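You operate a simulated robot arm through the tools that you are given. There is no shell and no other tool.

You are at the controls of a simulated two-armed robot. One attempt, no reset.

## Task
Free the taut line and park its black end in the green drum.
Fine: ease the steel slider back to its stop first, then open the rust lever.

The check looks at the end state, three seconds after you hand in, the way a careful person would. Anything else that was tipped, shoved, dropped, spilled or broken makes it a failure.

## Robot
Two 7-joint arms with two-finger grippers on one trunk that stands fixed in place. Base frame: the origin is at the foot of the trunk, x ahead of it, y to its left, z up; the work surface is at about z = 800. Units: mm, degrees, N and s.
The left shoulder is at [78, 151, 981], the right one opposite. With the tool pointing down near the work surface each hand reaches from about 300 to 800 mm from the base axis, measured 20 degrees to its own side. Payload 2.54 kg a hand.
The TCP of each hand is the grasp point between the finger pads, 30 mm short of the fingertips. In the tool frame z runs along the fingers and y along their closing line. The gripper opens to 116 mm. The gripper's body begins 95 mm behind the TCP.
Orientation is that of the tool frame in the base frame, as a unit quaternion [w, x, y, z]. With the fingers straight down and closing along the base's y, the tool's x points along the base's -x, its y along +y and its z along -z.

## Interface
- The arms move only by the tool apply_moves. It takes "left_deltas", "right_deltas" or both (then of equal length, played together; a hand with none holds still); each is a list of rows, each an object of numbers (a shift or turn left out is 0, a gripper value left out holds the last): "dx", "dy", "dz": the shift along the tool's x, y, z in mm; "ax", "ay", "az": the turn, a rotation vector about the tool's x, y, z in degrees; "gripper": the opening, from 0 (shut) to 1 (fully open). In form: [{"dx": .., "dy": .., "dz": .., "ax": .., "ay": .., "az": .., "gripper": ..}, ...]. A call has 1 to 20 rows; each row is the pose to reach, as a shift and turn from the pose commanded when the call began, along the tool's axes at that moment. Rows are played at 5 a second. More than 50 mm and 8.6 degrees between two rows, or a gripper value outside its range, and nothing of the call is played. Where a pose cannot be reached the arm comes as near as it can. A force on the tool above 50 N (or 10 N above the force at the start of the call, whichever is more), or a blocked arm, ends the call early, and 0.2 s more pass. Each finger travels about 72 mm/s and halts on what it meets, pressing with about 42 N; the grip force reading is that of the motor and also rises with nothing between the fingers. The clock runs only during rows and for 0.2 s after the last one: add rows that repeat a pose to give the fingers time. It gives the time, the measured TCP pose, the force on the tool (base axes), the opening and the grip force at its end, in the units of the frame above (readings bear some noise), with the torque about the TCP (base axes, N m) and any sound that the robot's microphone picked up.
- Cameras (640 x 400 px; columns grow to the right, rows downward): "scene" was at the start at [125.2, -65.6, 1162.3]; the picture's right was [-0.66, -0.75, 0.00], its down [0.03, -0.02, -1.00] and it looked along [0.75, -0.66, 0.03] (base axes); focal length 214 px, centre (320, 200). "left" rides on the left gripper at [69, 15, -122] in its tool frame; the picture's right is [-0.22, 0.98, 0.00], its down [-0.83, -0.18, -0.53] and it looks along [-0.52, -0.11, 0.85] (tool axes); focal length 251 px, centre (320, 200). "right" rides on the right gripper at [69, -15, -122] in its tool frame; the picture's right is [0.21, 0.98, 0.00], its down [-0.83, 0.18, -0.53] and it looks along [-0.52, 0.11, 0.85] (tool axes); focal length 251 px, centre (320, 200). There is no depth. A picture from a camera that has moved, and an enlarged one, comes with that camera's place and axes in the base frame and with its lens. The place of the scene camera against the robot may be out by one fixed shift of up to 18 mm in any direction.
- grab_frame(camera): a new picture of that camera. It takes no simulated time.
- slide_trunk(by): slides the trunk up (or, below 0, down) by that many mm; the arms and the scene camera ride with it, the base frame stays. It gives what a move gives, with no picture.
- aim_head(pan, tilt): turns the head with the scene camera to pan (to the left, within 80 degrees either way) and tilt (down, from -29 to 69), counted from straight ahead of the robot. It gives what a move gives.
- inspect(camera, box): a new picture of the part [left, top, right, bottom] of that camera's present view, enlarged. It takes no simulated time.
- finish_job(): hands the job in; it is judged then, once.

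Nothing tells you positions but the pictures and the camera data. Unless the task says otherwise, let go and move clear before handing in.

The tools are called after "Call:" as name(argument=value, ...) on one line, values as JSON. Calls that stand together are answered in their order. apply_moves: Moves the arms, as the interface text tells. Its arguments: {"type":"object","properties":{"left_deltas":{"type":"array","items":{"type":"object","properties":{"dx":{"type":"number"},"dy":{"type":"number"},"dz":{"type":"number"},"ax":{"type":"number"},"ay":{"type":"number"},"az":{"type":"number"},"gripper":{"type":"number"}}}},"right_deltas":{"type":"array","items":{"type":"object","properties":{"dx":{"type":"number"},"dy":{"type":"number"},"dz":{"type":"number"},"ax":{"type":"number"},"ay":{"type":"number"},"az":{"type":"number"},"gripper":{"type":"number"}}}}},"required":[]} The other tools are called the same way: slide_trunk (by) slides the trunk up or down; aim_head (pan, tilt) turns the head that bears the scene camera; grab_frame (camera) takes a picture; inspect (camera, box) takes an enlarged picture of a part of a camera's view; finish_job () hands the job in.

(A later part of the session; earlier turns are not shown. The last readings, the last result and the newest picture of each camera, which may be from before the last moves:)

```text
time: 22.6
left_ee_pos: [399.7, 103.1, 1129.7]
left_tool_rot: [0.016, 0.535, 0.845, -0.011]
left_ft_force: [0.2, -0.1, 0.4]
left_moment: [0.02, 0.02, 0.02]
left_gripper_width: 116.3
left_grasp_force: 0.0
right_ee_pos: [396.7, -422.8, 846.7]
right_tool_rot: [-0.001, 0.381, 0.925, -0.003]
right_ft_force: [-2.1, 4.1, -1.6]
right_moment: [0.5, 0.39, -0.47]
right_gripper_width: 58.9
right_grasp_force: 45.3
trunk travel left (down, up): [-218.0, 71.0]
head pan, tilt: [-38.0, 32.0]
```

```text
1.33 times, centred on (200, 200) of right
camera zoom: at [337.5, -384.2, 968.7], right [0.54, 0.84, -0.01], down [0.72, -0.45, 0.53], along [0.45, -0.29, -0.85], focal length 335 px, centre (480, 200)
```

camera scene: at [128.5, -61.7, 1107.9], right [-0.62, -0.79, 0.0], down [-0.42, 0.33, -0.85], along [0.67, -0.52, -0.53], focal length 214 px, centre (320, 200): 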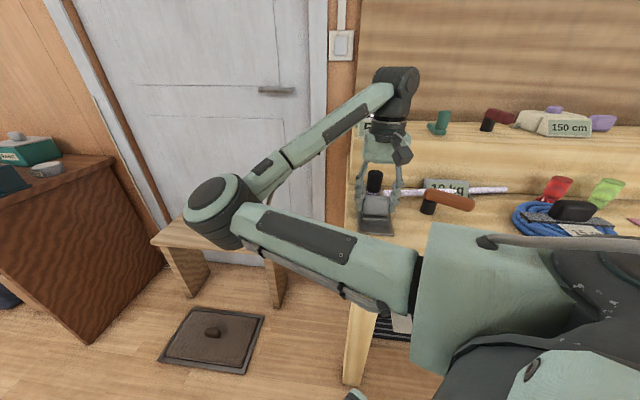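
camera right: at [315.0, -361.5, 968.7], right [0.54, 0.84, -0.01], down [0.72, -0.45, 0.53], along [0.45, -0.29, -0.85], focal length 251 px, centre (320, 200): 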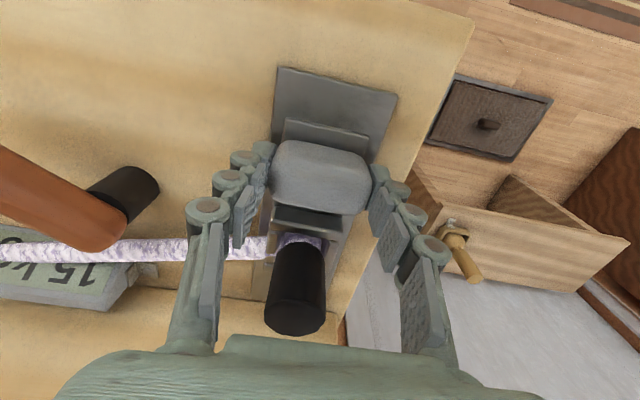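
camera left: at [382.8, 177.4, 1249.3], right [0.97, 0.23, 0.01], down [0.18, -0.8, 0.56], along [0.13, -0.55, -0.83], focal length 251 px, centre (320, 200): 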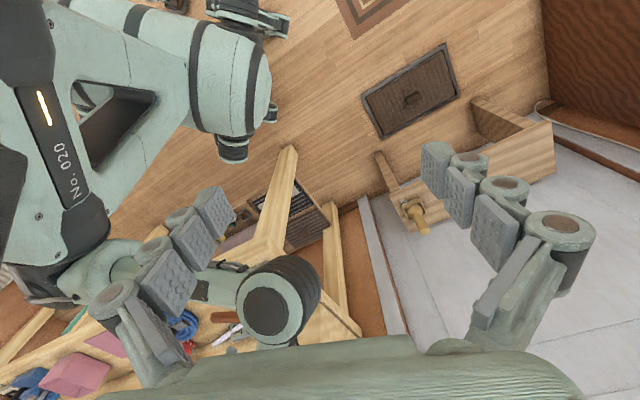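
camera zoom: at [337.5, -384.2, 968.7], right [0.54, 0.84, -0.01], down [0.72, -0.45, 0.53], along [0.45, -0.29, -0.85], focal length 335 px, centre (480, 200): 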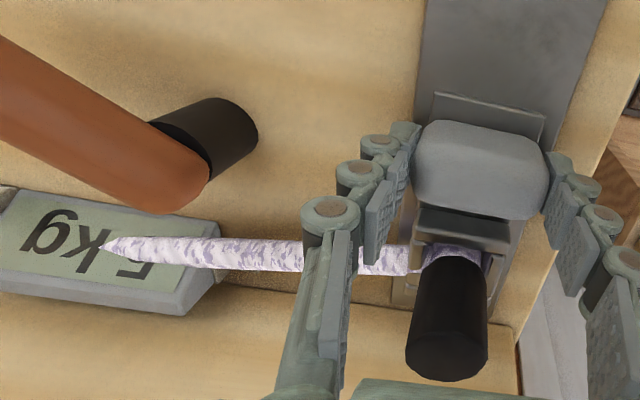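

The gauge reads 5 kg now and the slider is still moving freely. I'll continue toward its stop.

Call:
apply_moves(right_deltas=[{"dx": -1.5}, {"dx": -3}, {"dx": -4.5}, {"dx": -6}, {"dx": -7.5}, {"dx": -9}, {"dx": -10.5}, {"dx": -12}, {"dx": -13.5}, {"dx": -15}, {"dx": -15}])

Call:
inspect(camera="right", box=[0, 50, 400, 350])

```text
time: 25.0
left_ee_pos: [400.5, 105.2, 1129.0]
left_tool_rot: [0.015, 0.534, 0.845, -0.011]
left_ft_force: [0.3, -1.3, 0.4]
left_moment: [-0.01, 0.0, -0.03]
left_gripper_width: 116.1
left_grasp_force: 0.1
right_ee_pos: [408.2, -433.6, 846.6]
right_tool_rot: [0.0, 0.381, 0.924, -0.003]
right_ft_force: [-4.0, 2.7, -7.3]
right_moment: [0.0, 0.1, -0.53]
right_gripper_width: 59.1
right_grasp_force: 44.7
trunk travel left (down, up): [-218.0, 71.0]
head pan, tilt: [-38.0, 32.0]
```

```text
1.33 times, centred on (200, 200) of right
camera zoom: at [348.6, -395.4, 968.8], right [0.54, 0.84, 0.0], down [0.72, -0.45, 0.53], along [0.45, -0.29, -0.85], focal length 335 px, centre (480, 200)
```

zoom: 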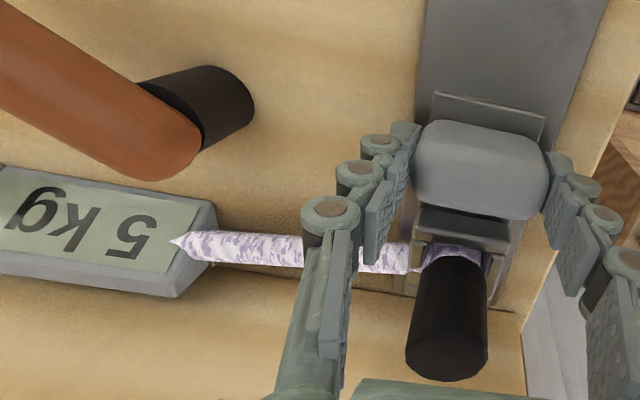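

The gauge still reads 5 kg and forces stay low. I'll continue to the stop.

Call:
apply_moves(right_deltas=[{"dx": -1.5}, {"dx": -3}, {"dx": -4.5}, {"dx": -6}, {"dx": -7.5}, {"dx": -9}, {"dx": -10.5}, {"dx": -12}, {"dx": -12}])

Call:
inspect(camera="right", box=[0, 50, 400, 350])

```text
time: 27.0
left_ee_pos: [398.9, 105.1, 1131.0]
left_tool_rot: [0.016, 0.534, 0.845, -0.011]
left_ft_force: [-0.2, 0.0, 0.8]
left_moment: [0.0, 0.02, 0.02]
left_gripper_width: 115.8
left_grasp_force: 0.1
right_ee_pos: [416.0, -440.8, 845.4]
right_tool_rot: [0.0, 0.381, 0.925, -0.003]
right_ft_force: [-8.5, 8.6, -3.5]
right_moment: [0.03, -0.01, -0.12]
right_gripper_width: 59.0
right_grasp_force: 45.5
trunk travel left (down, up): [-218.0, 71.0]
head pan, tilt: [-38.0, 32.0]
```

```text
1.33 times, centred on (200, 200) of right
camera zoom: at [356.2, -403.1, 968.8], right [0.54, 0.84, 0.0], down [0.72, -0.45, 0.53], along [0.45, -0.29, -0.85], focal length 335 px, centre (480, 200)
```

zoom: 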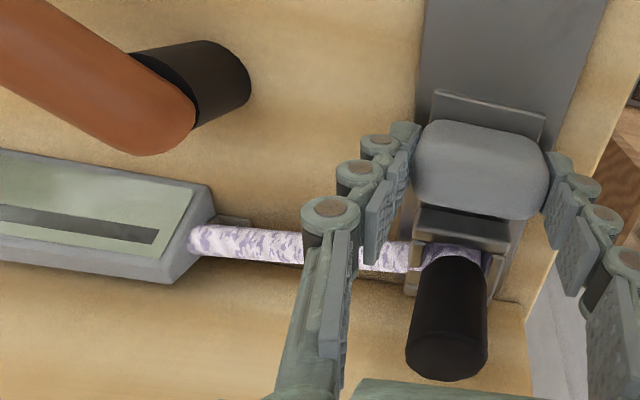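

The gauge now shows a dash and the resisting force rose to about 12 N, so the slider should be at or nearly at its stop. I'll push a few mm more to confirm.

Call:
apply_moves(right_deltas=[{"dx": -2}, {"dx": -4}, {"dx": -6}, {"dx": -6}])

Call:
inspect(camera="right", box=[0, 50, 400, 350])

```text
time: 28.0
left_ee_pos: [396.2, 106.5, 1130.5]
left_tool_rot: [0.016, 0.534, 0.845, -0.012]
left_ft_force: [0.4, 0.5, 0.2]
left_moment: [0.0, 0.03, 0.02]
left_gripper_width: 115.9
left_grasp_force: 0.0
right_ee_pos: [417.6, -442.7, 846.7]
right_tool_rot: [-0.005, 0.383, 0.924, -0.001]
right_ft_force: [-33.7, 28.8, -5.3]
right_moment: [0.86, 0.74, -0.04]
right_gripper_width: 59.0
right_grasp_force: 45.2
trunk travel left (down, up): [-218.0, 71.0]
head pan, tilt: [-38.0, 32.0]
```

```text
1.33 times, centred on (200, 200) of right
camera zoom: at [358.5, -405.1, 969.6], right [0.54, 0.84, 0.0], down [0.72, -0.46, 0.53], along [0.44, -0.28, -0.85], focal length 335 px, centre (480, 200)
```

zoom: 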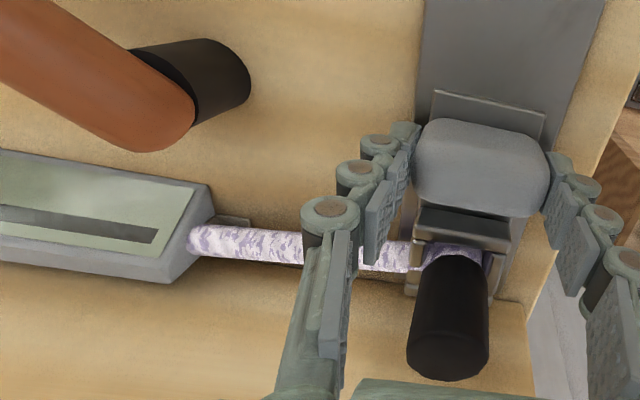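

The slider is hard against its stop at 44 N and the gauge shows no load. I'll relieve the push, open and lift away.

Call:
apply_moves(right_deltas=[{"dx": 3}, {"dx": 5}, {"dx": 5, "gripper": 0.7}, {"dx": 5, "gripper": 0.75}, {"dx": 5, "gripper": 0.75}, {"dx": 5, "dz": -30}, {"dx": 10, "dz": -70}, {"dx": 20, "dz": -110}, {"dx": 40, "dz": -150}])

Call:
grab_frame(camera="right")

Call:
grab_frame(camera="scene")

```text
time: 30.0
left_ee_pos: [399.9, 105.4, 1130.8]
left_tool_rot: [0.016, 0.534, 0.845, -0.011]
left_ft_force: [0.9, 0.3, 0.2]
left_moment: [0.0, -0.01, -0.03]
left_gripper_width: 116.0
left_grasp_force: 0.1
right_ee_pos: [393.1, -415.7, 994.6]
right_tool_rot: [0.0, 0.381, 0.925, -0.003]
right_ft_force: [0.0, -0.6, 0.4]
right_moment: [-0.04, -0.02, 0.02]
right_gripper_width: 87.2
right_grasp_force: 0.0
trunk travel left (down, up): [-218.0, 71.0]
head pan, tilt: [-38.0, 32.0]
```

```text
taken
camera right: at [332.9, -378.0, 1116.9], right [0.54, 0.84, -0.01], down [0.72, -0.45, 0.53], along [0.45, -0.29, -0.85], focal length 251 px, centre (320, 200)
```

right: 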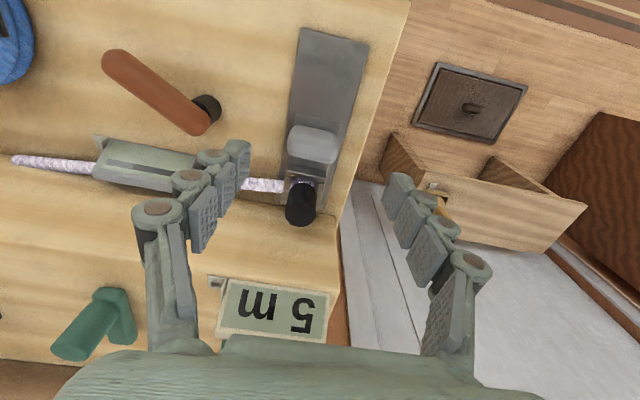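

```text
taken
camera scene: at [128.3, -61.8, 1107.9], right [-0.62, -0.79, 0.0], down [-0.42, 0.33, -0.85], along [0.67, -0.52, -0.53], focal length 214 px, centre (320, 200)
```

scene: 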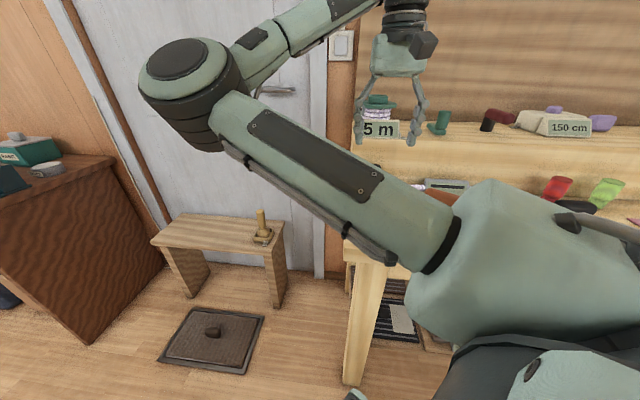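

The slider stayed put. Now the rust lever: a handle on a black post, pivot near [320,-525,845] and tip near [240,-552,845]. I'll look closely before touching it.

Call:
inspect(camera="right", box=[80, 30, 300, 220])

Call:
inspect(camera="right", box=[0, 120, 120, 200])

```text
2.11 times, centred on (190, 125) of right
camera zoom: at [332.9, -378.0, 1116.9], right [0.54, 0.84, -0.01], down [0.72, -0.45, 0.53], along [0.45, -0.29, -0.85], focal length 529 px, centre (594, 358)
```

zoom: 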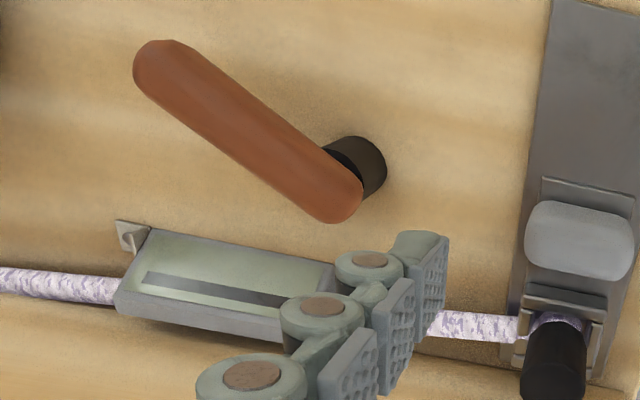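

```text
5.00 times, centred on (60, 160) of right
camera zoom: at [332.9, -378.0, 1116.9], right [0.54, 0.84, -0.01], down [0.72, -0.45, 0.53], along [0.45, -0.29, -0.85], focal length 1257 px, centre (1620, 400)
```

zoom: 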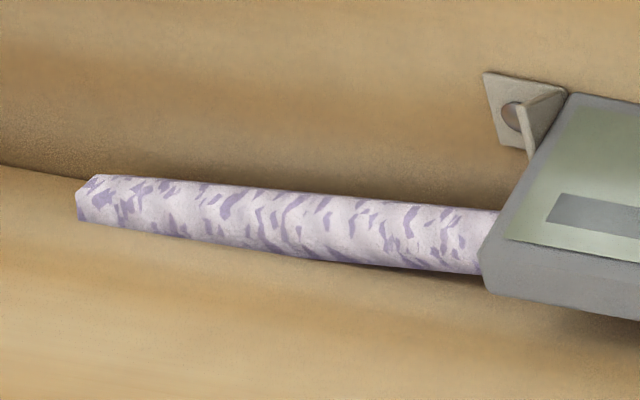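

I read the handle as about 85 mm long with its pivot near [320,-522] and the tip pointing at about 199°. The line and gauge lie on its far side, so opening should swing the tip toward +y. I'll move above the outer part of the handle with the closing line across it.

Call:
apply_moves(right_deltas=[{"dx": 0.3, "dy": -20.8, "dz": 0, "az": -7.1, "gripper": 0.75}, {"dx": 0.6, "dy": -41.6, "dz": 0, "az": -14.2}, {"dx": 0.9, "dy": -62.4, "dz": 0, "az": -21.3}, {"dx": 1.2, "dy": -83.2, "az": -28.4}, {"dx": 1.5, "dy": -104, "dz": 5, "az": -35.5}, {"dx": 1.8, "dy": -124.8, "dz": 12, "az": -42.6}, {"dx": 2.1, "dy": -145.6, "dz": 20, "az": -49.7}, {"dx": 2.4, "dy": -166.4, "dz": 28, "az": -56.8, "gripper": 0.5}, {"dx": 2.7, "dy": -187.4, "dz": 35, "az": -64, "gripper": 0.5}])

Call:
grab_frame(camera="right")

Call:
grab_frame(camera="scene")

```text
time: 32.0
left_ee_pos: [401.3, 103.8, 1130.8]
left_tool_rot: [0.015, 0.534, 0.845, -0.011]
left_ft_force: [-0.6, 0.3, 0.0]
left_moment: [-0.05, 0.0, -0.01]
left_gripper_width: 115.9
left_grasp_force: 0.1
right_ee_pos: [258.7, -549.3, 963.0]
right_tool_rot: [-0.002, -0.169, 0.986, -0.001]
right_ft_force: [-0.3, 0.9, 0.5]
right_moment: [-0.03, -0.01, -0.02]
right_gripper_width: 57.7
right_grasp_force: 0.0
trunk travel left (down, up): [-218.0, 71.0]
head pan, tilt: [-38.0, 32.0]
```

```text
taken
camera right: at [198.4, -585.3, 1085.7], right [-0.53, 0.85, 0.0], down [0.72, 0.45, 0.53], along [0.45, 0.28, -0.85], focal length 251 px, centre (320, 200)
```

right: 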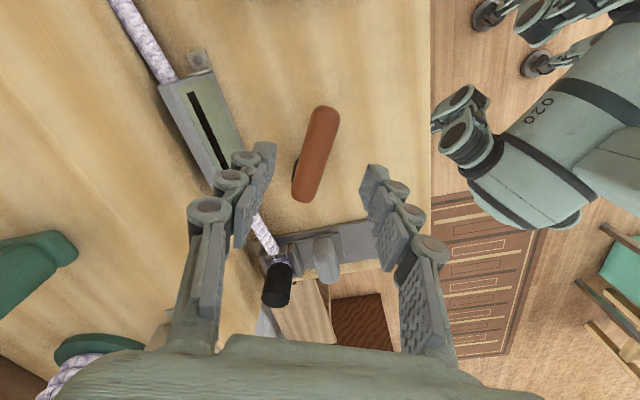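

```text
taken
camera scene: at [128.6, -62.1, 1107.9], right [-0.62, -0.79, 0.0], down [-0.42, 0.33, -0.85], along [0.67, -0.52, -0.53], focal length 214 px, centre (320, 200)
```

scene: 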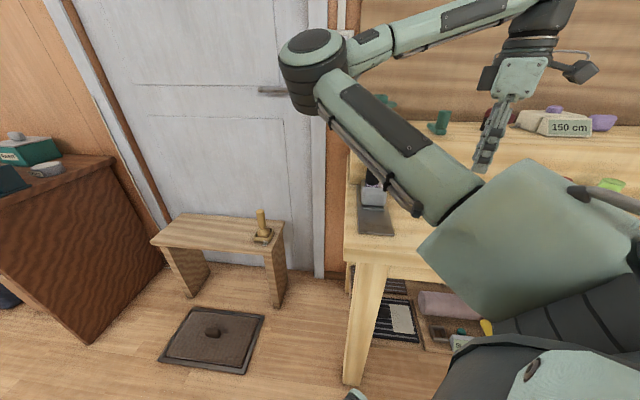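

The handle lies directly under the TCP and between the fingers' closing line. I'll descend with the fingers straddling it.

Call:
apply_moves(right_deltas=[{"dz": 30}, {"dz": 60}, {"dz": 85}, {"dz": 105}, {"dz": 115}])

Call:
grab_frame(camera="right")

```text
time: 33.2
left_ee_pos: [400.8, 104.5, 1130.3]
left_tool_rot: [0.015, 0.534, 0.845, -0.011]
left_ft_force: [0.6, -0.5, 0.0]
left_moment: [0.03, 0.01, 0.02]
left_gripper_width: 115.8
left_grasp_force: 0.0
right_ee_pos: [258.0, -548.9, 847.1]
right_tool_rot: [-0.002, -0.168, 0.986, -0.001]
right_ft_force: [0.1, 0.0, -1.5]
right_moment: [0.01, 0.03, -0.04]
right_gripper_width: 58.0
right_grasp_force: 0.1
trunk travel left (down, up): [-218.0, 71.0]
head pan, tilt: [-38.0, 32.0]
```

```text
taken
camera right: at [198.5, -585.9, 969.6], right [-0.52, 0.85, 0.0], down [0.72, 0.45, 0.53], along [0.45, 0.28, -0.85], focal length 251 px, centre (320, 200)
```

right: 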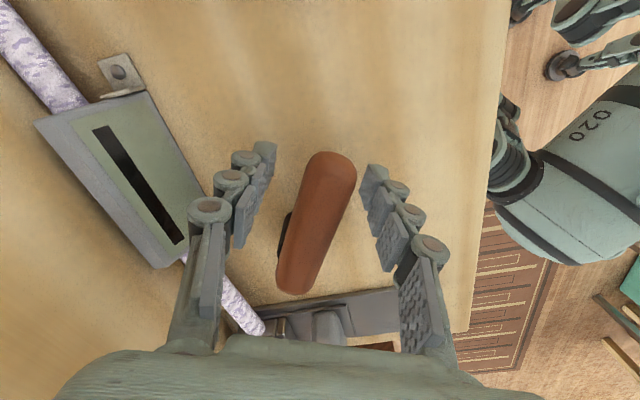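

The fingers straddle the handle. I'll narrow the opening for less play and then swing a small first angle about the pivot, tip toward +y.

Call:
apply_moves(right_deltas=[{"gripper": 0.3}, {"gripper": 0.27}, {"dx": -0.2, "dy": 4.6, "az": 4}, {"dx": -0.6, "dy": 9.2, "az": 8}, {"dx": -1.4, "dy": 13.7, "az": 12}, {"dx": -2.6, "dy": 18.2, "az": 16}])

Call:
grab_frame(camera="right")

```text
time: 34.6
left_ee_pos: [400.3, 103.6, 1130.7]
left_tool_rot: [0.015, 0.535, 0.845, -0.01]
left_ft_force: [0.1, -0.8, 0.1]
left_moment: [0.0, 0.03, 0.0]
left_gripper_width: 116.0
left_grasp_force: 0.0
right_ee_pos: [253.6, -531.0, 846.8]
right_tool_rot: [-0.002, -0.027, 1.0, -0.001]
right_ft_force: [3.7, -5.8, -1.1]
right_moment: [-0.09, -0.08, 0.12]
right_gripper_width: 36.1
right_grasp_force: 4.2
trunk travel left (down, up): [-218.0, 71.0]
head pan, tilt: [-38.0, 32.0]
```

```text
taken
camera right: at [186.7, -549.5, 969.5], right [-0.27, 0.96, 0.0], down [0.82, 0.23, 0.53], along [0.51, 0.14, -0.85], focal length 251 px, centre (320, 200)
```

right: 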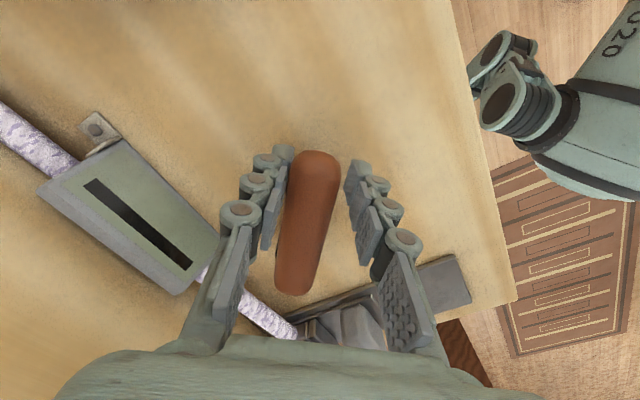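

The lever swings this way with about 7 N. I'll continue along the arc.

Call:
apply_moves(right_deltas=[{"dx": -0.4, "dy": 6.9, "az": 6}, {"dx": -1.4, "dy": 13.7, "az": 12}, {"dx": -3.2, "dy": 20.4, "az": 18}, {"dx": -5.7, "dy": 26.8, "az": 24}, {"dx": -8.8, "dy": 33, "az": 30}])

Call:
grab_frame(camera="right")

```text
time: 35.8
left_ee_pos: [401.1, 104.1, 1128.8]
left_tool_rot: [0.015, 0.535, 0.845, -0.011]
left_ft_force: [-0.5, -0.3, -0.8]
left_moment: [0.0, 0.01, -0.03]
left_gripper_width: 116.0
left_grasp_force: 0.1
right_ee_pos: [260.9, -496.8, 847.0]
right_tool_rot: [-0.001, 0.234, 0.972, -0.001]
right_ft_force: [-1.9, -6.8, 2.7]
right_moment: [-0.18, 0.05, 0.09]
right_gripper_width: 37.1
right_grasp_force: 3.9
trunk travel left (down, up): [-218.0, 71.0]
head pan, tilt: [-38.0, 32.0]
```

```text
taken
camera right: at [193.1, -479.0, 969.0], right [0.25, 0.97, 0.0], down [0.82, -0.21, 0.53], along [0.51, -0.14, -0.85], focal length 251 px, centre (320, 200)
```

right: 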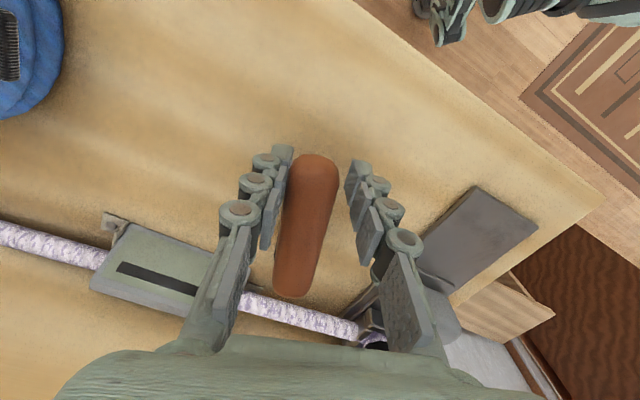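

It still follows freely. I'll continue another 30°.

Call:
apply_moves(right_deltas=[{"dx": -0.4, "dy": 6.9, "az": 6}, {"dx": -1.4, "dy": 13.7, "az": 12}, {"dx": -3.2, "dy": 20.4, "az": 18}, {"dx": -5.7, "dy": 26.8, "az": 24}, {"dx": -8.8, "dy": 33, "az": 30}])

Call:
grab_frame(camera="right")

```text
time: 37.0
left_ee_pos: [398.4, 100.2, 1129.5]
left_tool_rot: [0.014, 0.534, 0.845, -0.009]
left_ft_force: [-0.1, -0.2, -0.7]
left_moment: [0.04, -0.02, -0.01]
left_gripper_width: 115.8
left_grasp_force: 0.1
right_ee_pos: [281.6, -477.7, 845.3]
right_tool_rot: [-0.001, 0.475, 0.88, -0.008]
right_ft_force: [-13.7, -38.6, -2.3]
right_moment: [-0.02, -0.06, 1.08]
right_gripper_width: 53.4
right_grasp_force: 16.5
trunk travel left (down, up): [-218.0, 71.0]
head pan, tilt: [-38.0, 32.0]
```

```text
taken
camera right: at [232.8, -426.0, 966.6], right [0.7, 0.71, -0.01], down [0.61, -0.58, 0.54], along [0.37, -0.39, -0.84], focal length 251 px, centre (320, 200)
```

right: 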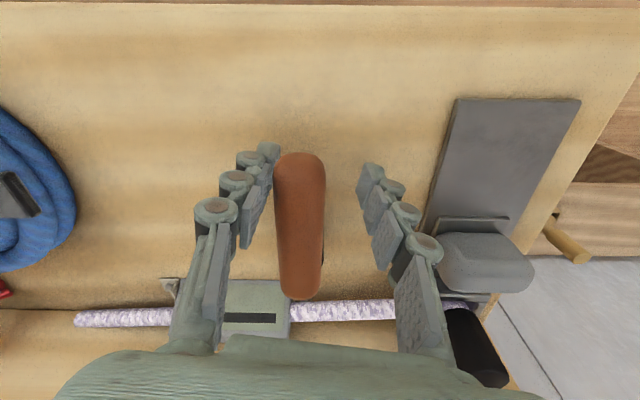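

The lever has hit a stop at about 40 N after roughly 65–70°. I'll back off the push, open the fingers and lift clear, then check that the lever stays.

Call:
apply_moves(right_deltas=[{"dy": -4}, {"dy": -8, "gripper": 0.5}, {"dy": -8, "gripper": 0.55}, {"dy": -8, "dz": -30, "gripper": 0.55}, {"dy": -8, "dz": -70}, {"dy": -8, "dz": -110}, {"dy": -8, "dz": -150}])

Call:
grab_frame(camera="right")

Call:
grab_frame(camera="left")

Call:
grab_frame(camera="scene")

```text
time: 38.6
left_ee_pos: [399.4, 103.6, 1130.0]
left_tool_rot: [0.016, 0.534, 0.845, -0.011]
left_ft_force: [-0.3, 0.5, -0.1]
left_moment: [-0.04, 0.03, 0.02]
left_gripper_width: 116.3
left_grasp_force: 0.0
right_ee_pos: [279.3, -473.3, 998.6]
right_tool_rot: [-0.001, 0.476, 0.88, -0.003]
right_ft_force: [-0.2, -0.1, -0.2]
right_moment: [-0.01, 0.0, 0.02]
right_gripper_width: 63.8
right_grasp_force: 0.1
trunk travel left (down, up): [-218.0, 71.0]
head pan, tilt: [-38.0, 32.0]
```

```text
taken
camera right: at [228.7, -424.4, 1120.2], right [0.7, 0.71, -0.01], down [0.61, -0.59, 0.54], along [0.38, -0.38, -0.84], focal length 251 px, centre (320, 200)
```

right: 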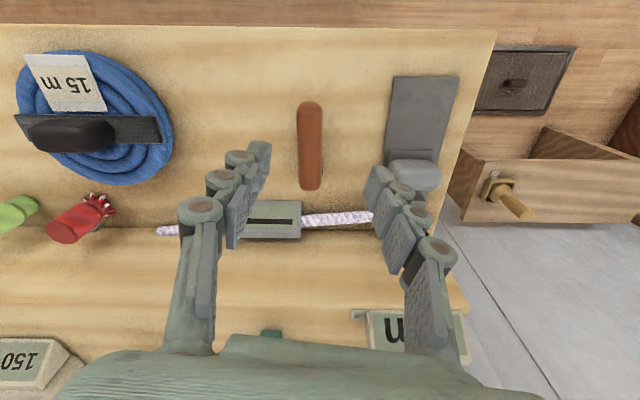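

```text
taken
camera left: at [382.2, 177.8, 1249.4], right [0.97, 0.23, 0.01], down [0.18, -0.8, 0.57], along [0.13, -0.55, -0.82], focal length 251 px, centre (320, 200)
```

left: 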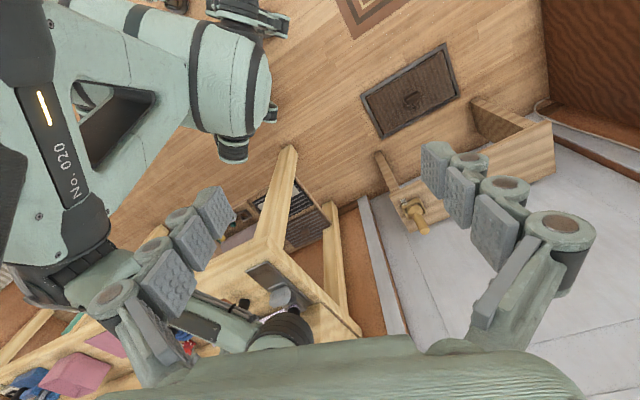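

```text
taken
camera scene: at [128.4, -61.8, 1107.9], right [-0.62, -0.79, 0.0], down [-0.42, 0.33, -0.85], along [0.67, -0.52, -0.53], focal length 214 px, centre (320, 200)
```

scene: 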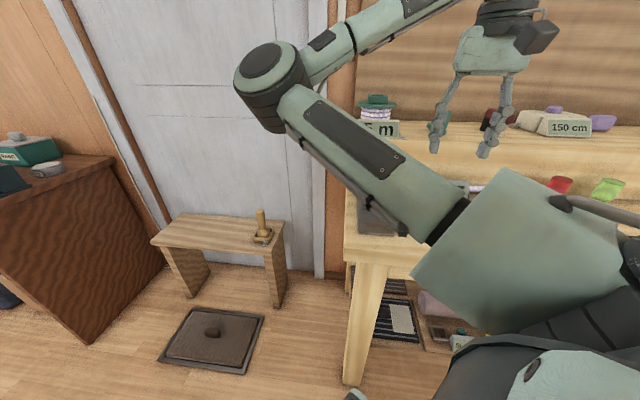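

The lever stays open. Now I'll move above the slider area to look at the black end and the drum together.

Call:
apply_moves(right_deltas=[{"dx": -16, "dy": 28, "dz": -30, "az": -2, "gripper": 0.8}, {"dx": -32, "dy": 56, "dz": -60, "az": -5}, {"dx": -48, "dy": 84, "dz": -81, "az": -8}, {"dx": -65, "dy": 112, "dz": -81, "az": -10}, {"dx": -81, "dy": 139, "dz": -81, "az": -12}])

Call:
grab_frame(camera="right")

Call:
grab_frame(camera="scene")

```text
time: 39.8
left_ee_pos: [400.6, 104.3, 1129.7]
left_tool_rot: [0.014, 0.535, 0.845, -0.011]
left_ft_force: [-0.4, -0.7, -0.7]
left_moment: [-0.03, -0.01, -0.02]
left_gripper_width: 116.1
left_grasp_force: 0.0
right_ee_pos: [440.1, -466.7, 1078.5]
right_tool_rot: [0.0, 0.38, 0.925, -0.002]
right_ft_force: [0.6, -0.6, -0.1]
right_moment: [0.02, 0.01, -0.01]
right_gripper_width: 92.8
right_grasp_force: 0.0
trunk travel left (down, up): [-218.0, 71.0]
head pan, tilt: [-38.0, 32.0]
```

```text
taken
camera right: at [380.4, -428.4, 1200.2], right [0.53, 0.84, 0.0], down [0.72, -0.45, 0.53], along [0.45, -0.29, -0.85], focal length 251 px, centre (320, 200)
```

right: 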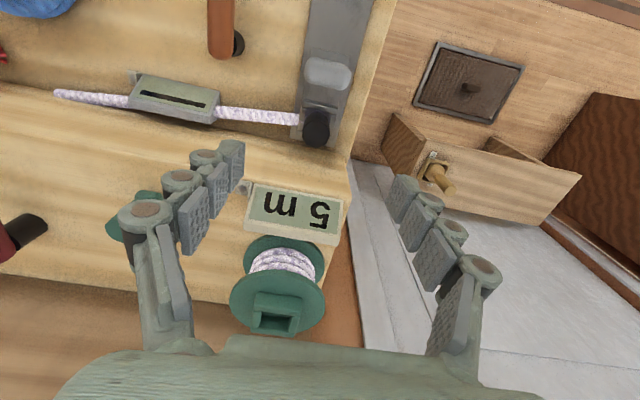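

```text
taken
camera scene: at [128.8, -62.1, 1107.8], right [-0.62, -0.79, 0.0], down [-0.42, 0.33, -0.85], along [0.67, -0.52, -0.53], focal length 214 px, centre (320, 200)
```

scene: 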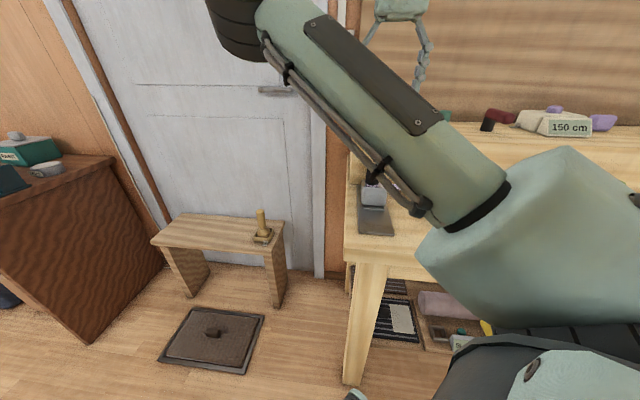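

Call:
inspect(camera="right", box=[210, 180, 370, 350])

Call:
inspect(camera="right", box=[100, 50, 370, 180])

Call:
inspect(camera="right", box=[280, 50, 370, 160])

```text
2.35 times, centred on (290, 265) of right
camera zoom: at [380.4, -428.4, 1200.2], right [0.53, 0.84, 0.0], down [0.72, -0.45, 0.53], along [0.45, -0.29, -0.85], focal length 592 px, centre (391, 47)
```

zoom: 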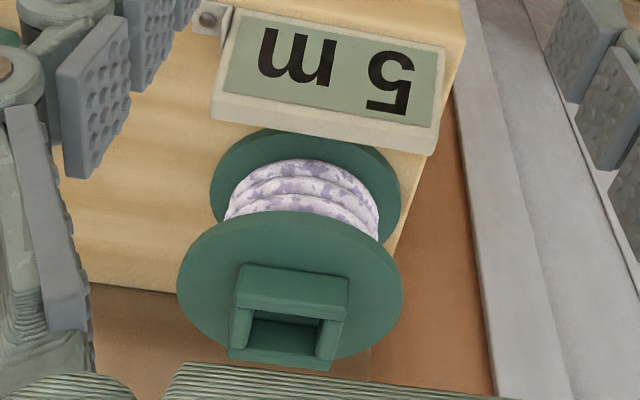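

```text
2.37 times, centred on (235, 115) of right
camera zoom: at [380.4, -428.4, 1200.2], right [0.53, 0.84, 0.0], down [0.72, -0.45, 0.53], along [0.45, -0.29, -0.85], focal length 596 px, centre (522, 402)
```

zoom: 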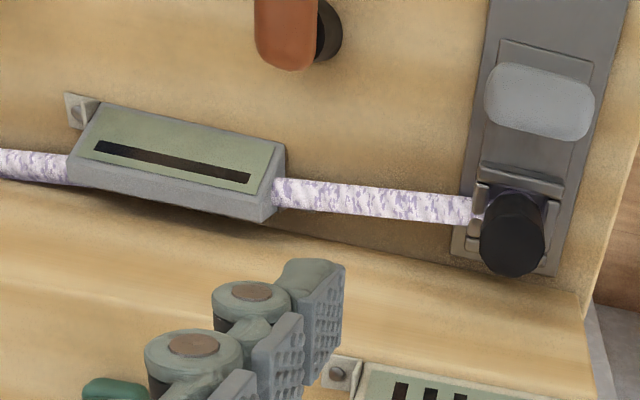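

```text
3.64 times, centred on (325, 105) of right
camera zoom: at [380.4, -428.4, 1200.2], right [0.53, 0.84, 0.0], down [0.72, -0.45, 0.53], along [0.45, -0.29, -0.85], focal length 914 px, centre (302, 546)
```

zoom: 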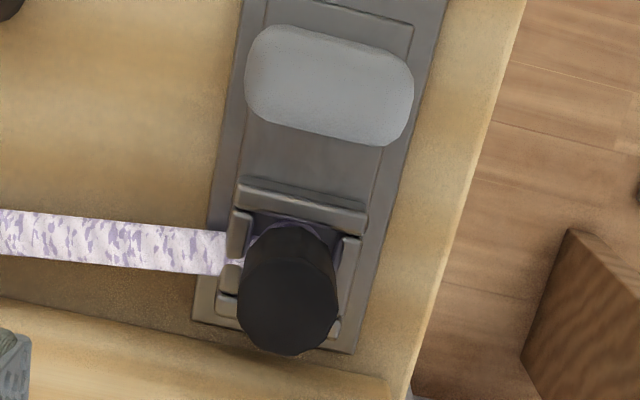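

The black cap is about 35 mm across, around z 832–882, standing at roughly [466,-492]. The drum's socket opens upward at roughly [598,-633,1012], which is far out, so I'll raise the trunk and grasp with the hand tilted about 30°, so it can reach the drum with the cap still upright.

Call:
slide_trunk(by=60)

Call:
apply_moves(right_deltas=[{"dx": -4, "dz": 30, "ay": -5}, {"dx": -10, "dz": 60, "ay": -10}, {"dx": -16, "dz": 90, "ay": -15}, {"dx": -24, "dz": 120, "ay": -20}, {"dx": -30, "dz": 150, "ay": -25}, {"dx": -36, "dz": 175, "ay": -30, "gripper": 0.8}])

Call:
grab_frame(camera="right")

Call:
grab_frame(camera="scene")

```text
time: 40.8
left_ee_pos: [400.5, 105.0, 1190.2]
left_tool_rot: [0.015, 0.535, 0.845, -0.011]
left_ft_force: [-0.2, 0.0, 0.0]
left_moment: [0.0, 0.0, 0.0]
left_gripper_width: 115.9
left_grasp_force: 0.0
right_ee_pos: [440.3, -465.3, 1137.0]
right_tool_rot: [-0.001, 0.38, 0.925, -0.002]
right_ft_force: [0.9, 0.4, 0.0]
right_moment: [0.0, 0.01, -0.04]
right_gripper_width: 92.9
right_grasp_force: 0.2
trunk travel left (down, up): [-278.0, 11.0]
head pan, tilt: [-38.0, 32.0]
```

```text
time: 42.2
left_ee_pos: [399.3, 104.4, 1191.5]
left_tool_rot: [0.015, 0.535, 0.845, -0.011]
left_ft_force: [0.8, 0.3, -0.7]
left_moment: [-0.03, -0.03, 0.01]
left_gripper_width: 116.0
left_grasp_force: 0.1
right_ee_pos: [464.8, -494.0, 963.5]
right_tool_rot: [0.241, 0.367, 0.893, -0.101]
right_ft_force: [1.4, -0.6, -1.0]
right_moment: [0.0, -0.02, -0.02]
right_gripper_width: 92.5
right_grasp_force: 0.0
trunk travel left (down, up): [-278.0, 11.0]
head pan, tilt: [-38.0, 32.0]
```

```text
taken
camera right: at [369.0, -419.8, 1035.7], right [0.56, 0.82, -0.11], down [0.45, -0.18, 0.88], along [0.7, -0.54, -0.47], focal length 251 px, centre (320, 200)
```

right: 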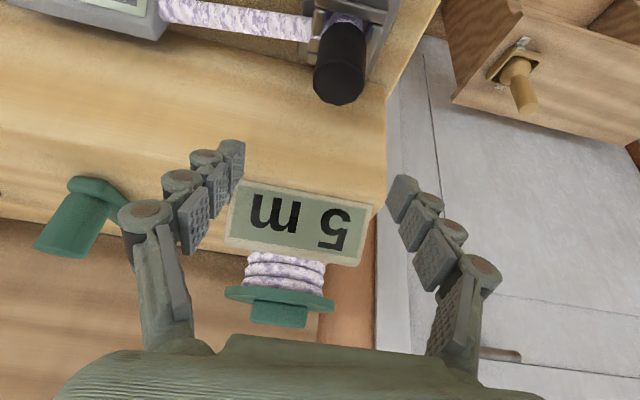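

```text
taken
camera scene: at [129.0, -62.2, 1167.9], right [-0.62, -0.79, 0.0], down [-0.42, 0.33, -0.85], along [0.67, -0.52, -0.53], focal length 214 px, centre (320, 200)
```

scene: 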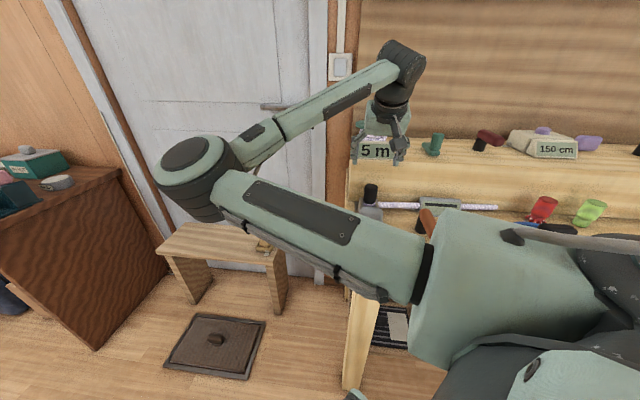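

The cap is refined to about [466,-491]. I'll descend vertically with the tilted open hand, stopping short to check clearance.

Call:
apply_moves(right_deltas=[{"dx": 10, "dy": 1, "dz": 17.3}, {"dx": 20, "dy": 2, "dz": 34.6}, {"dx": 30, "dy": 3, "dz": 51.5}, {"dx": 35, "dy": 3, "dz": 60}])

Call:
grab_frame(camera="right")

Call:
inspect(camera="scene", box=[330, 100, 450, 230])

```text
time: 43.2
left_ee_pos: [399.2, 103.9, 1190.3]
left_tool_rot: [0.015, 0.535, 0.845, -0.011]
left_ft_force: [0.2, -0.2, -0.8]
left_moment: [-0.02, 0.02, -0.02]
left_gripper_width: 116.0
left_grasp_force: 0.0
right_ee_pos: [466.7, -489.7, 894.6]
right_tool_rot: [0.239, 0.367, 0.893, -0.101]
right_ft_force: [0.5, 0.0, 0.6]
right_moment: [0.02, 0.0, 0.0]
right_gripper_width: 93.0
right_grasp_force: 0.2
trunk travel left (down, up): [-278.0, 11.0]
head pan, tilt: [-38.0, 32.0]
```

```text
taken
camera right: at [370.4, -416.7, 965.6], right [0.56, 0.82, -0.11], down [0.45, -0.18, 0.88], along [0.7, -0.54, -0.47], focal length 251 px, centre (320, 200)
```

right: 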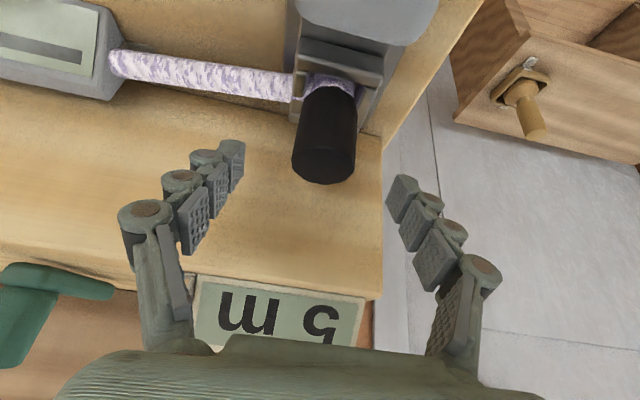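

```text
3.08 times, centred on (390, 165) of scene
camera zoom: at [128.7, -62.1, 1167.9], right [-0.62, -0.79, 0.0], down [-0.42, 0.33, -0.85], along [0.67, -0.52, -0.53], focal length 660 px, centre (105, 308)
```

zoom: 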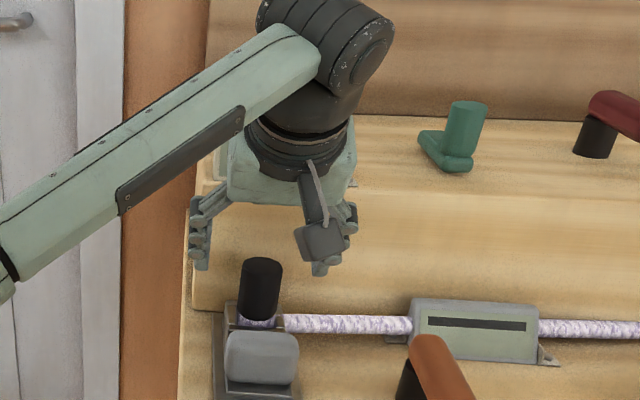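

The cap is centred between the fingers, with its top at about z 876. I'll go down the last 25 mm and close on it.

Call:
apply_moves(right_deltas=[{"dx": 6, "dz": 11}, {"dx": 12.5, "dz": 22}, {"dx": 12.5, "dz": 22, "gripper": 0.4}, {"dx": 12.5, "dz": 22, "gripper": 0.2}, {"dx": 12.5, "dz": 22, "gripper": 0.15}, {"dx": 12.5, "dz": 22, "gripper": 0.15}])

Call:
grab_frame(camera="right")

Call:
inspect(camera="scene", box=[330, 120, 510, 250])

```text
time: 44.6
left_ee_pos: [400.0, 104.6, 1189.5]
left_tool_rot: [0.016, 0.534, 0.845, -0.011]
left_ft_force: [-0.8, -1.2, -1.0]
left_moment: [0.0, 0.01, 0.03]
left_gripper_width: 116.0
left_grasp_force: 0.1
right_ee_pos: [467.0, -490.8, 867.9]
right_tool_rot: [0.239, 0.367, 0.893, -0.101]
right_ft_force: [-0.3, 0.4, 0.8]
right_moment: [0.01, 0.04, 0.04]
right_gripper_width: 33.2
right_grasp_force: 42.2
trunk travel left (down, up): [-278.0, 11.0]
head pan, tilt: [-38.0, 32.0]
```

```text
taken
camera right: at [370.2, -416.6, 939.9], right [0.56, 0.82, -0.11], down [0.45, -0.18, 0.87], along [0.7, -0.54, -0.47], focal length 251 px, centre (320, 200)
```

right: 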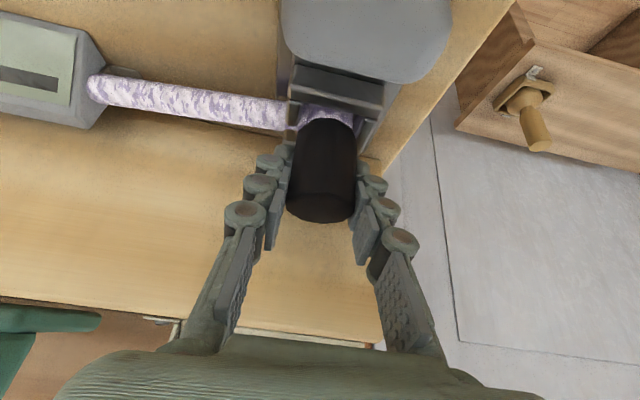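

```text
3.08 times, centred on (420, 185) of scene
camera zoom: at [128.6, -62.0, 1167.9], right [-0.62, -0.79, 0.0], down [-0.42, 0.33, -0.85], along [0.67, -0.52, -0.53], focal length 660 px, centre (12, 246)
```

zoom: 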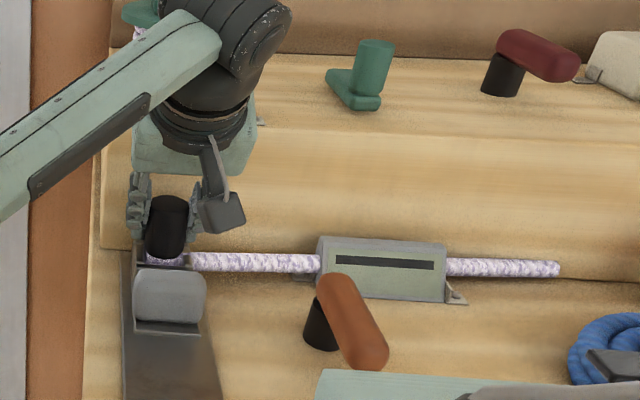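

The cap is held at 33 mm. I'll lift it slowly by 15 mm while watching the force and the line.

Call:
apply_moves(right_deltas=[{"dx": -1.5, "dz": -2.6}, {"dx": -3, "dz": -5.2}, {"dx": -4.5, "dz": -7.8}, {"dx": -6, "dz": -10.4}, {"dx": -7.5, "dz": -13}, {"dx": -7.5, "dz": -13}])

Call:
grab_frame(camera="right")

Call:
inspect(camera="scene", box=[330, 120, 510, 250])

```text
time: 46.0
left_ee_pos: [401.0, 104.0, 1190.6]
left_tool_rot: [0.017, 0.535, 0.845, -0.011]
left_ft_force: [-0.1, 0.7, 0.1]
left_moment: [0.05, -0.03, -0.03]
left_gripper_width: 116.0
left_grasp_force: 0.0
right_ee_pos: [467.6, -491.4, 883.2]
right_tool_rot: [0.24, 0.367, 0.893, -0.1]
right_ft_force: [0.8, 0.2, 0.0]
right_moment: [0.01, 0.03, 0.04]
right_gripper_width: 33.5
right_grasp_force: 42.0
trunk travel left (down, up): [-278.0, 11.0]
head pan, tilt: [-38.0, 32.0]
```

```text
taken
camera right: at [370.0, -416.5, 954.9], right [0.56, 0.82, -0.11], down [0.45, -0.18, 0.88], along [0.7, -0.54, -0.47], focal length 251 px, centre (320, 200)
```

right: 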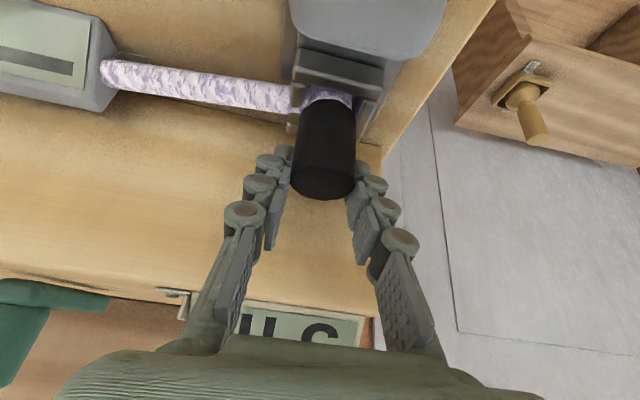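

```text
3.08 times, centred on (420, 185) of scene
camera zoom: at [128.6, -62.0, 1167.9], right [-0.62, -0.79, 0.0], down [-0.42, 0.33, -0.85], along [0.67, -0.52, -0.53], focal length 660 px, centre (12, 246)
```

zoom: 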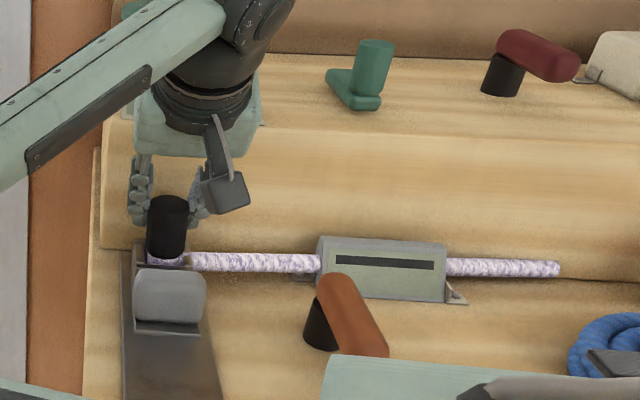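

The cap did not rise; the fingers slid up along it. I'll look closely at the fork and the lever to see what still holds it.

Call:
inspect(camera="right", box=[270, 40, 400, 210])

Call:
inspect(camera="scene", box=[360, 170, 450, 240])

Call:
inspect(camera="scene", box=[400, 180, 500, 240])

Call:
inspect(camera="left", box=[200, 240, 320, 340])

```text
2.35 times, centred on (335, 125) of right
camera zoom: at [370.0, -416.5, 954.9], right [0.56, 0.82, -0.11], down [0.45, -0.18, 0.88], along [0.7, -0.54, -0.47], focal length 592 px, centre (285, 376)
```

zoom: 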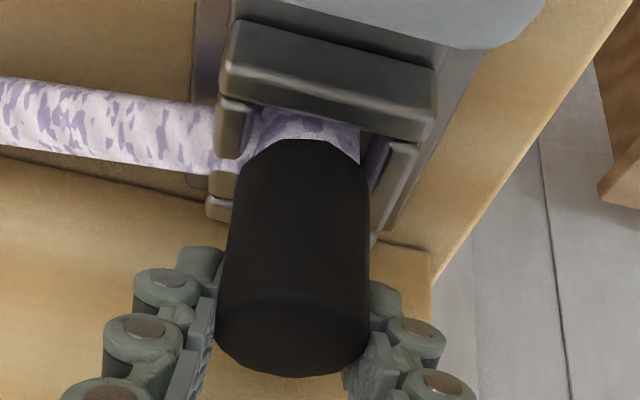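

```text
5.71 times, centred on (405, 205) of scene
camera zoom: at [128.6, -62.0, 1167.9], right [-0.62, -0.79, 0.0], down [-0.42, 0.33, -0.85], along [0.67, -0.52, -0.53], focal length 1226 px, centre (-166, 171)
```

zoom: 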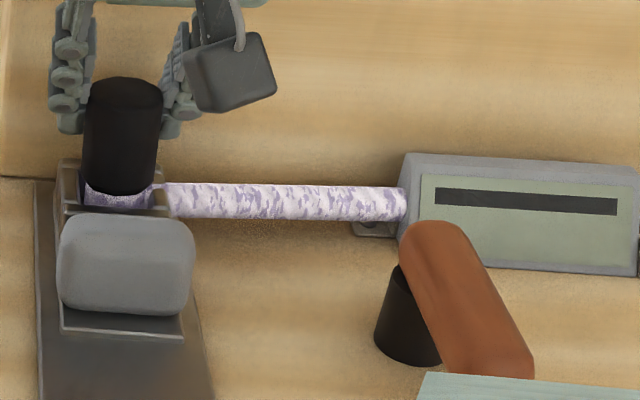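

```text
6.40 times, centred on (450, 210) of scene
camera zoom: at [128.6, -62.0, 1167.9], right [-0.62, -0.79, 0.0], down [-0.42, 0.33, -0.85], along [0.67, -0.52, -0.53], focal length 1373 px, centre (-512, 136)
```

zoom: 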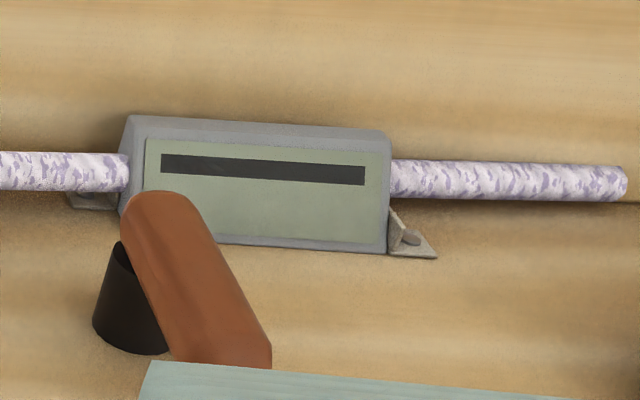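

```text
4.00 times, centred on (260, 290) of left
camera zoom: at [382.6, 177.5, 1309.4], right [0.97, 0.23, 0.01], down [0.18, -0.8, 0.56], along [0.13, -0.55, -0.83], focal length 1006 px, centre (560, -160)
```

zoom: 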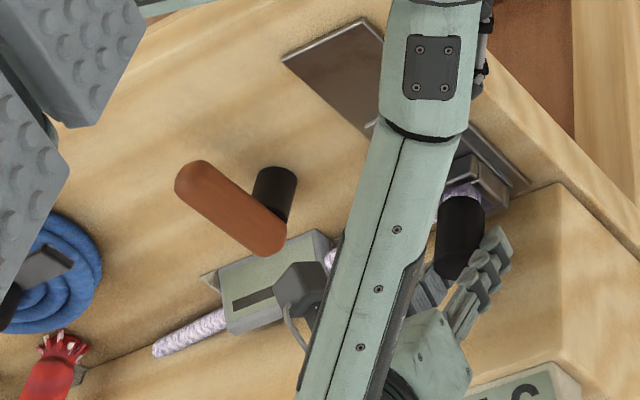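

The cap hasn't moved, yet the force reads near zero. I'll go back down, regrip and pull up by only 3 mm to read the force.

Call:
apply_moves(right_deltas=[{"gripper": 0.45}, {"gripper": 0.45}, {"dx": 5, "dz": 8.7}, {"dx": 9, "dz": 15.5}, {"dx": 9, "dz": 15.5, "gripper": 0.1}, {"dx": 9, "dz": 15.5, "gripper": 0.0}, {"dx": 9, "dz": 15.5, "gripper": 0.0}, {"dx": 9, "dz": 15.5, "gripper": 0.0}])

Call:
apply_moves(right_deltas=[{"dx": -0.5, "dz": -0.87}, {"dx": -1, "dz": -1.73}, {"dx": -1.5, "dz": -2.6}])

Call:
inspect(camera="scene", box=[360, 170, 450, 240])

```text
time: 47.8
left_ee_pos: [400.5, 103.8, 1190.8]
left_tool_rot: [0.016, 0.535, 0.845, -0.012]
left_ft_force: [-0.1, 0.2, 0.5]
left_moment: [0.0, -0.01, 0.02]
left_gripper_width: 116.0
left_grasp_force: 0.0
right_ee_pos: [466.5, -491.1, 864.9]
right_tool_rot: [0.239, 0.367, 0.893, -0.101]
right_ft_force: [-1.0, -2.1, 2.7]
right_moment: [-0.06, 0.04, 0.03]
right_gripper_width: 33.3
right_grasp_force: 41.8
trunk travel left (down, up): [-278.0, 11.0]
head pan, tilt: [-38.0, 32.0]
```

```text
time: 48.6
left_ee_pos: [400.5, 104.6, 1190.1]
left_tool_rot: [0.015, 0.535, 0.845, -0.011]
left_ft_force: [0.6, -0.7, -0.4]
left_moment: [-0.02, -0.02, 0.01]
left_gripper_width: 116.1
left_grasp_force: 0.1
right_ee_pos: [466.9, -489.9, 868.3]
right_tool_rot: [0.238, 0.368, 0.893, -0.101]
right_ft_force: [-0.1, -0.5, 0.7]
right_moment: [0.01, -0.02, 0.0]
right_gripper_width: 33.1
right_grasp_force: 41.9
trunk travel left (down, up): [-278.0, 11.0]
head pan, tilt: [-38.0, 32.0]
```

```text
5.71 times, centred on (405, 205) of scene
camera zoom: at [128.7, -62.1, 1167.9], right [-0.62, -0.79, 0.0], down [-0.42, 0.33, -0.85], along [0.67, -0.52, -0.53], focal length 1226 px, centre (-166, 171)
```

zoom: 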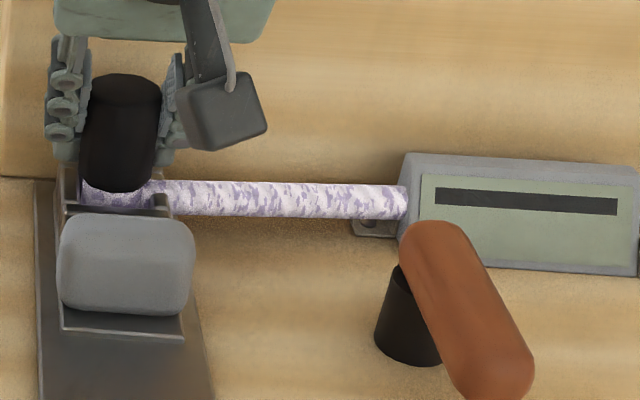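

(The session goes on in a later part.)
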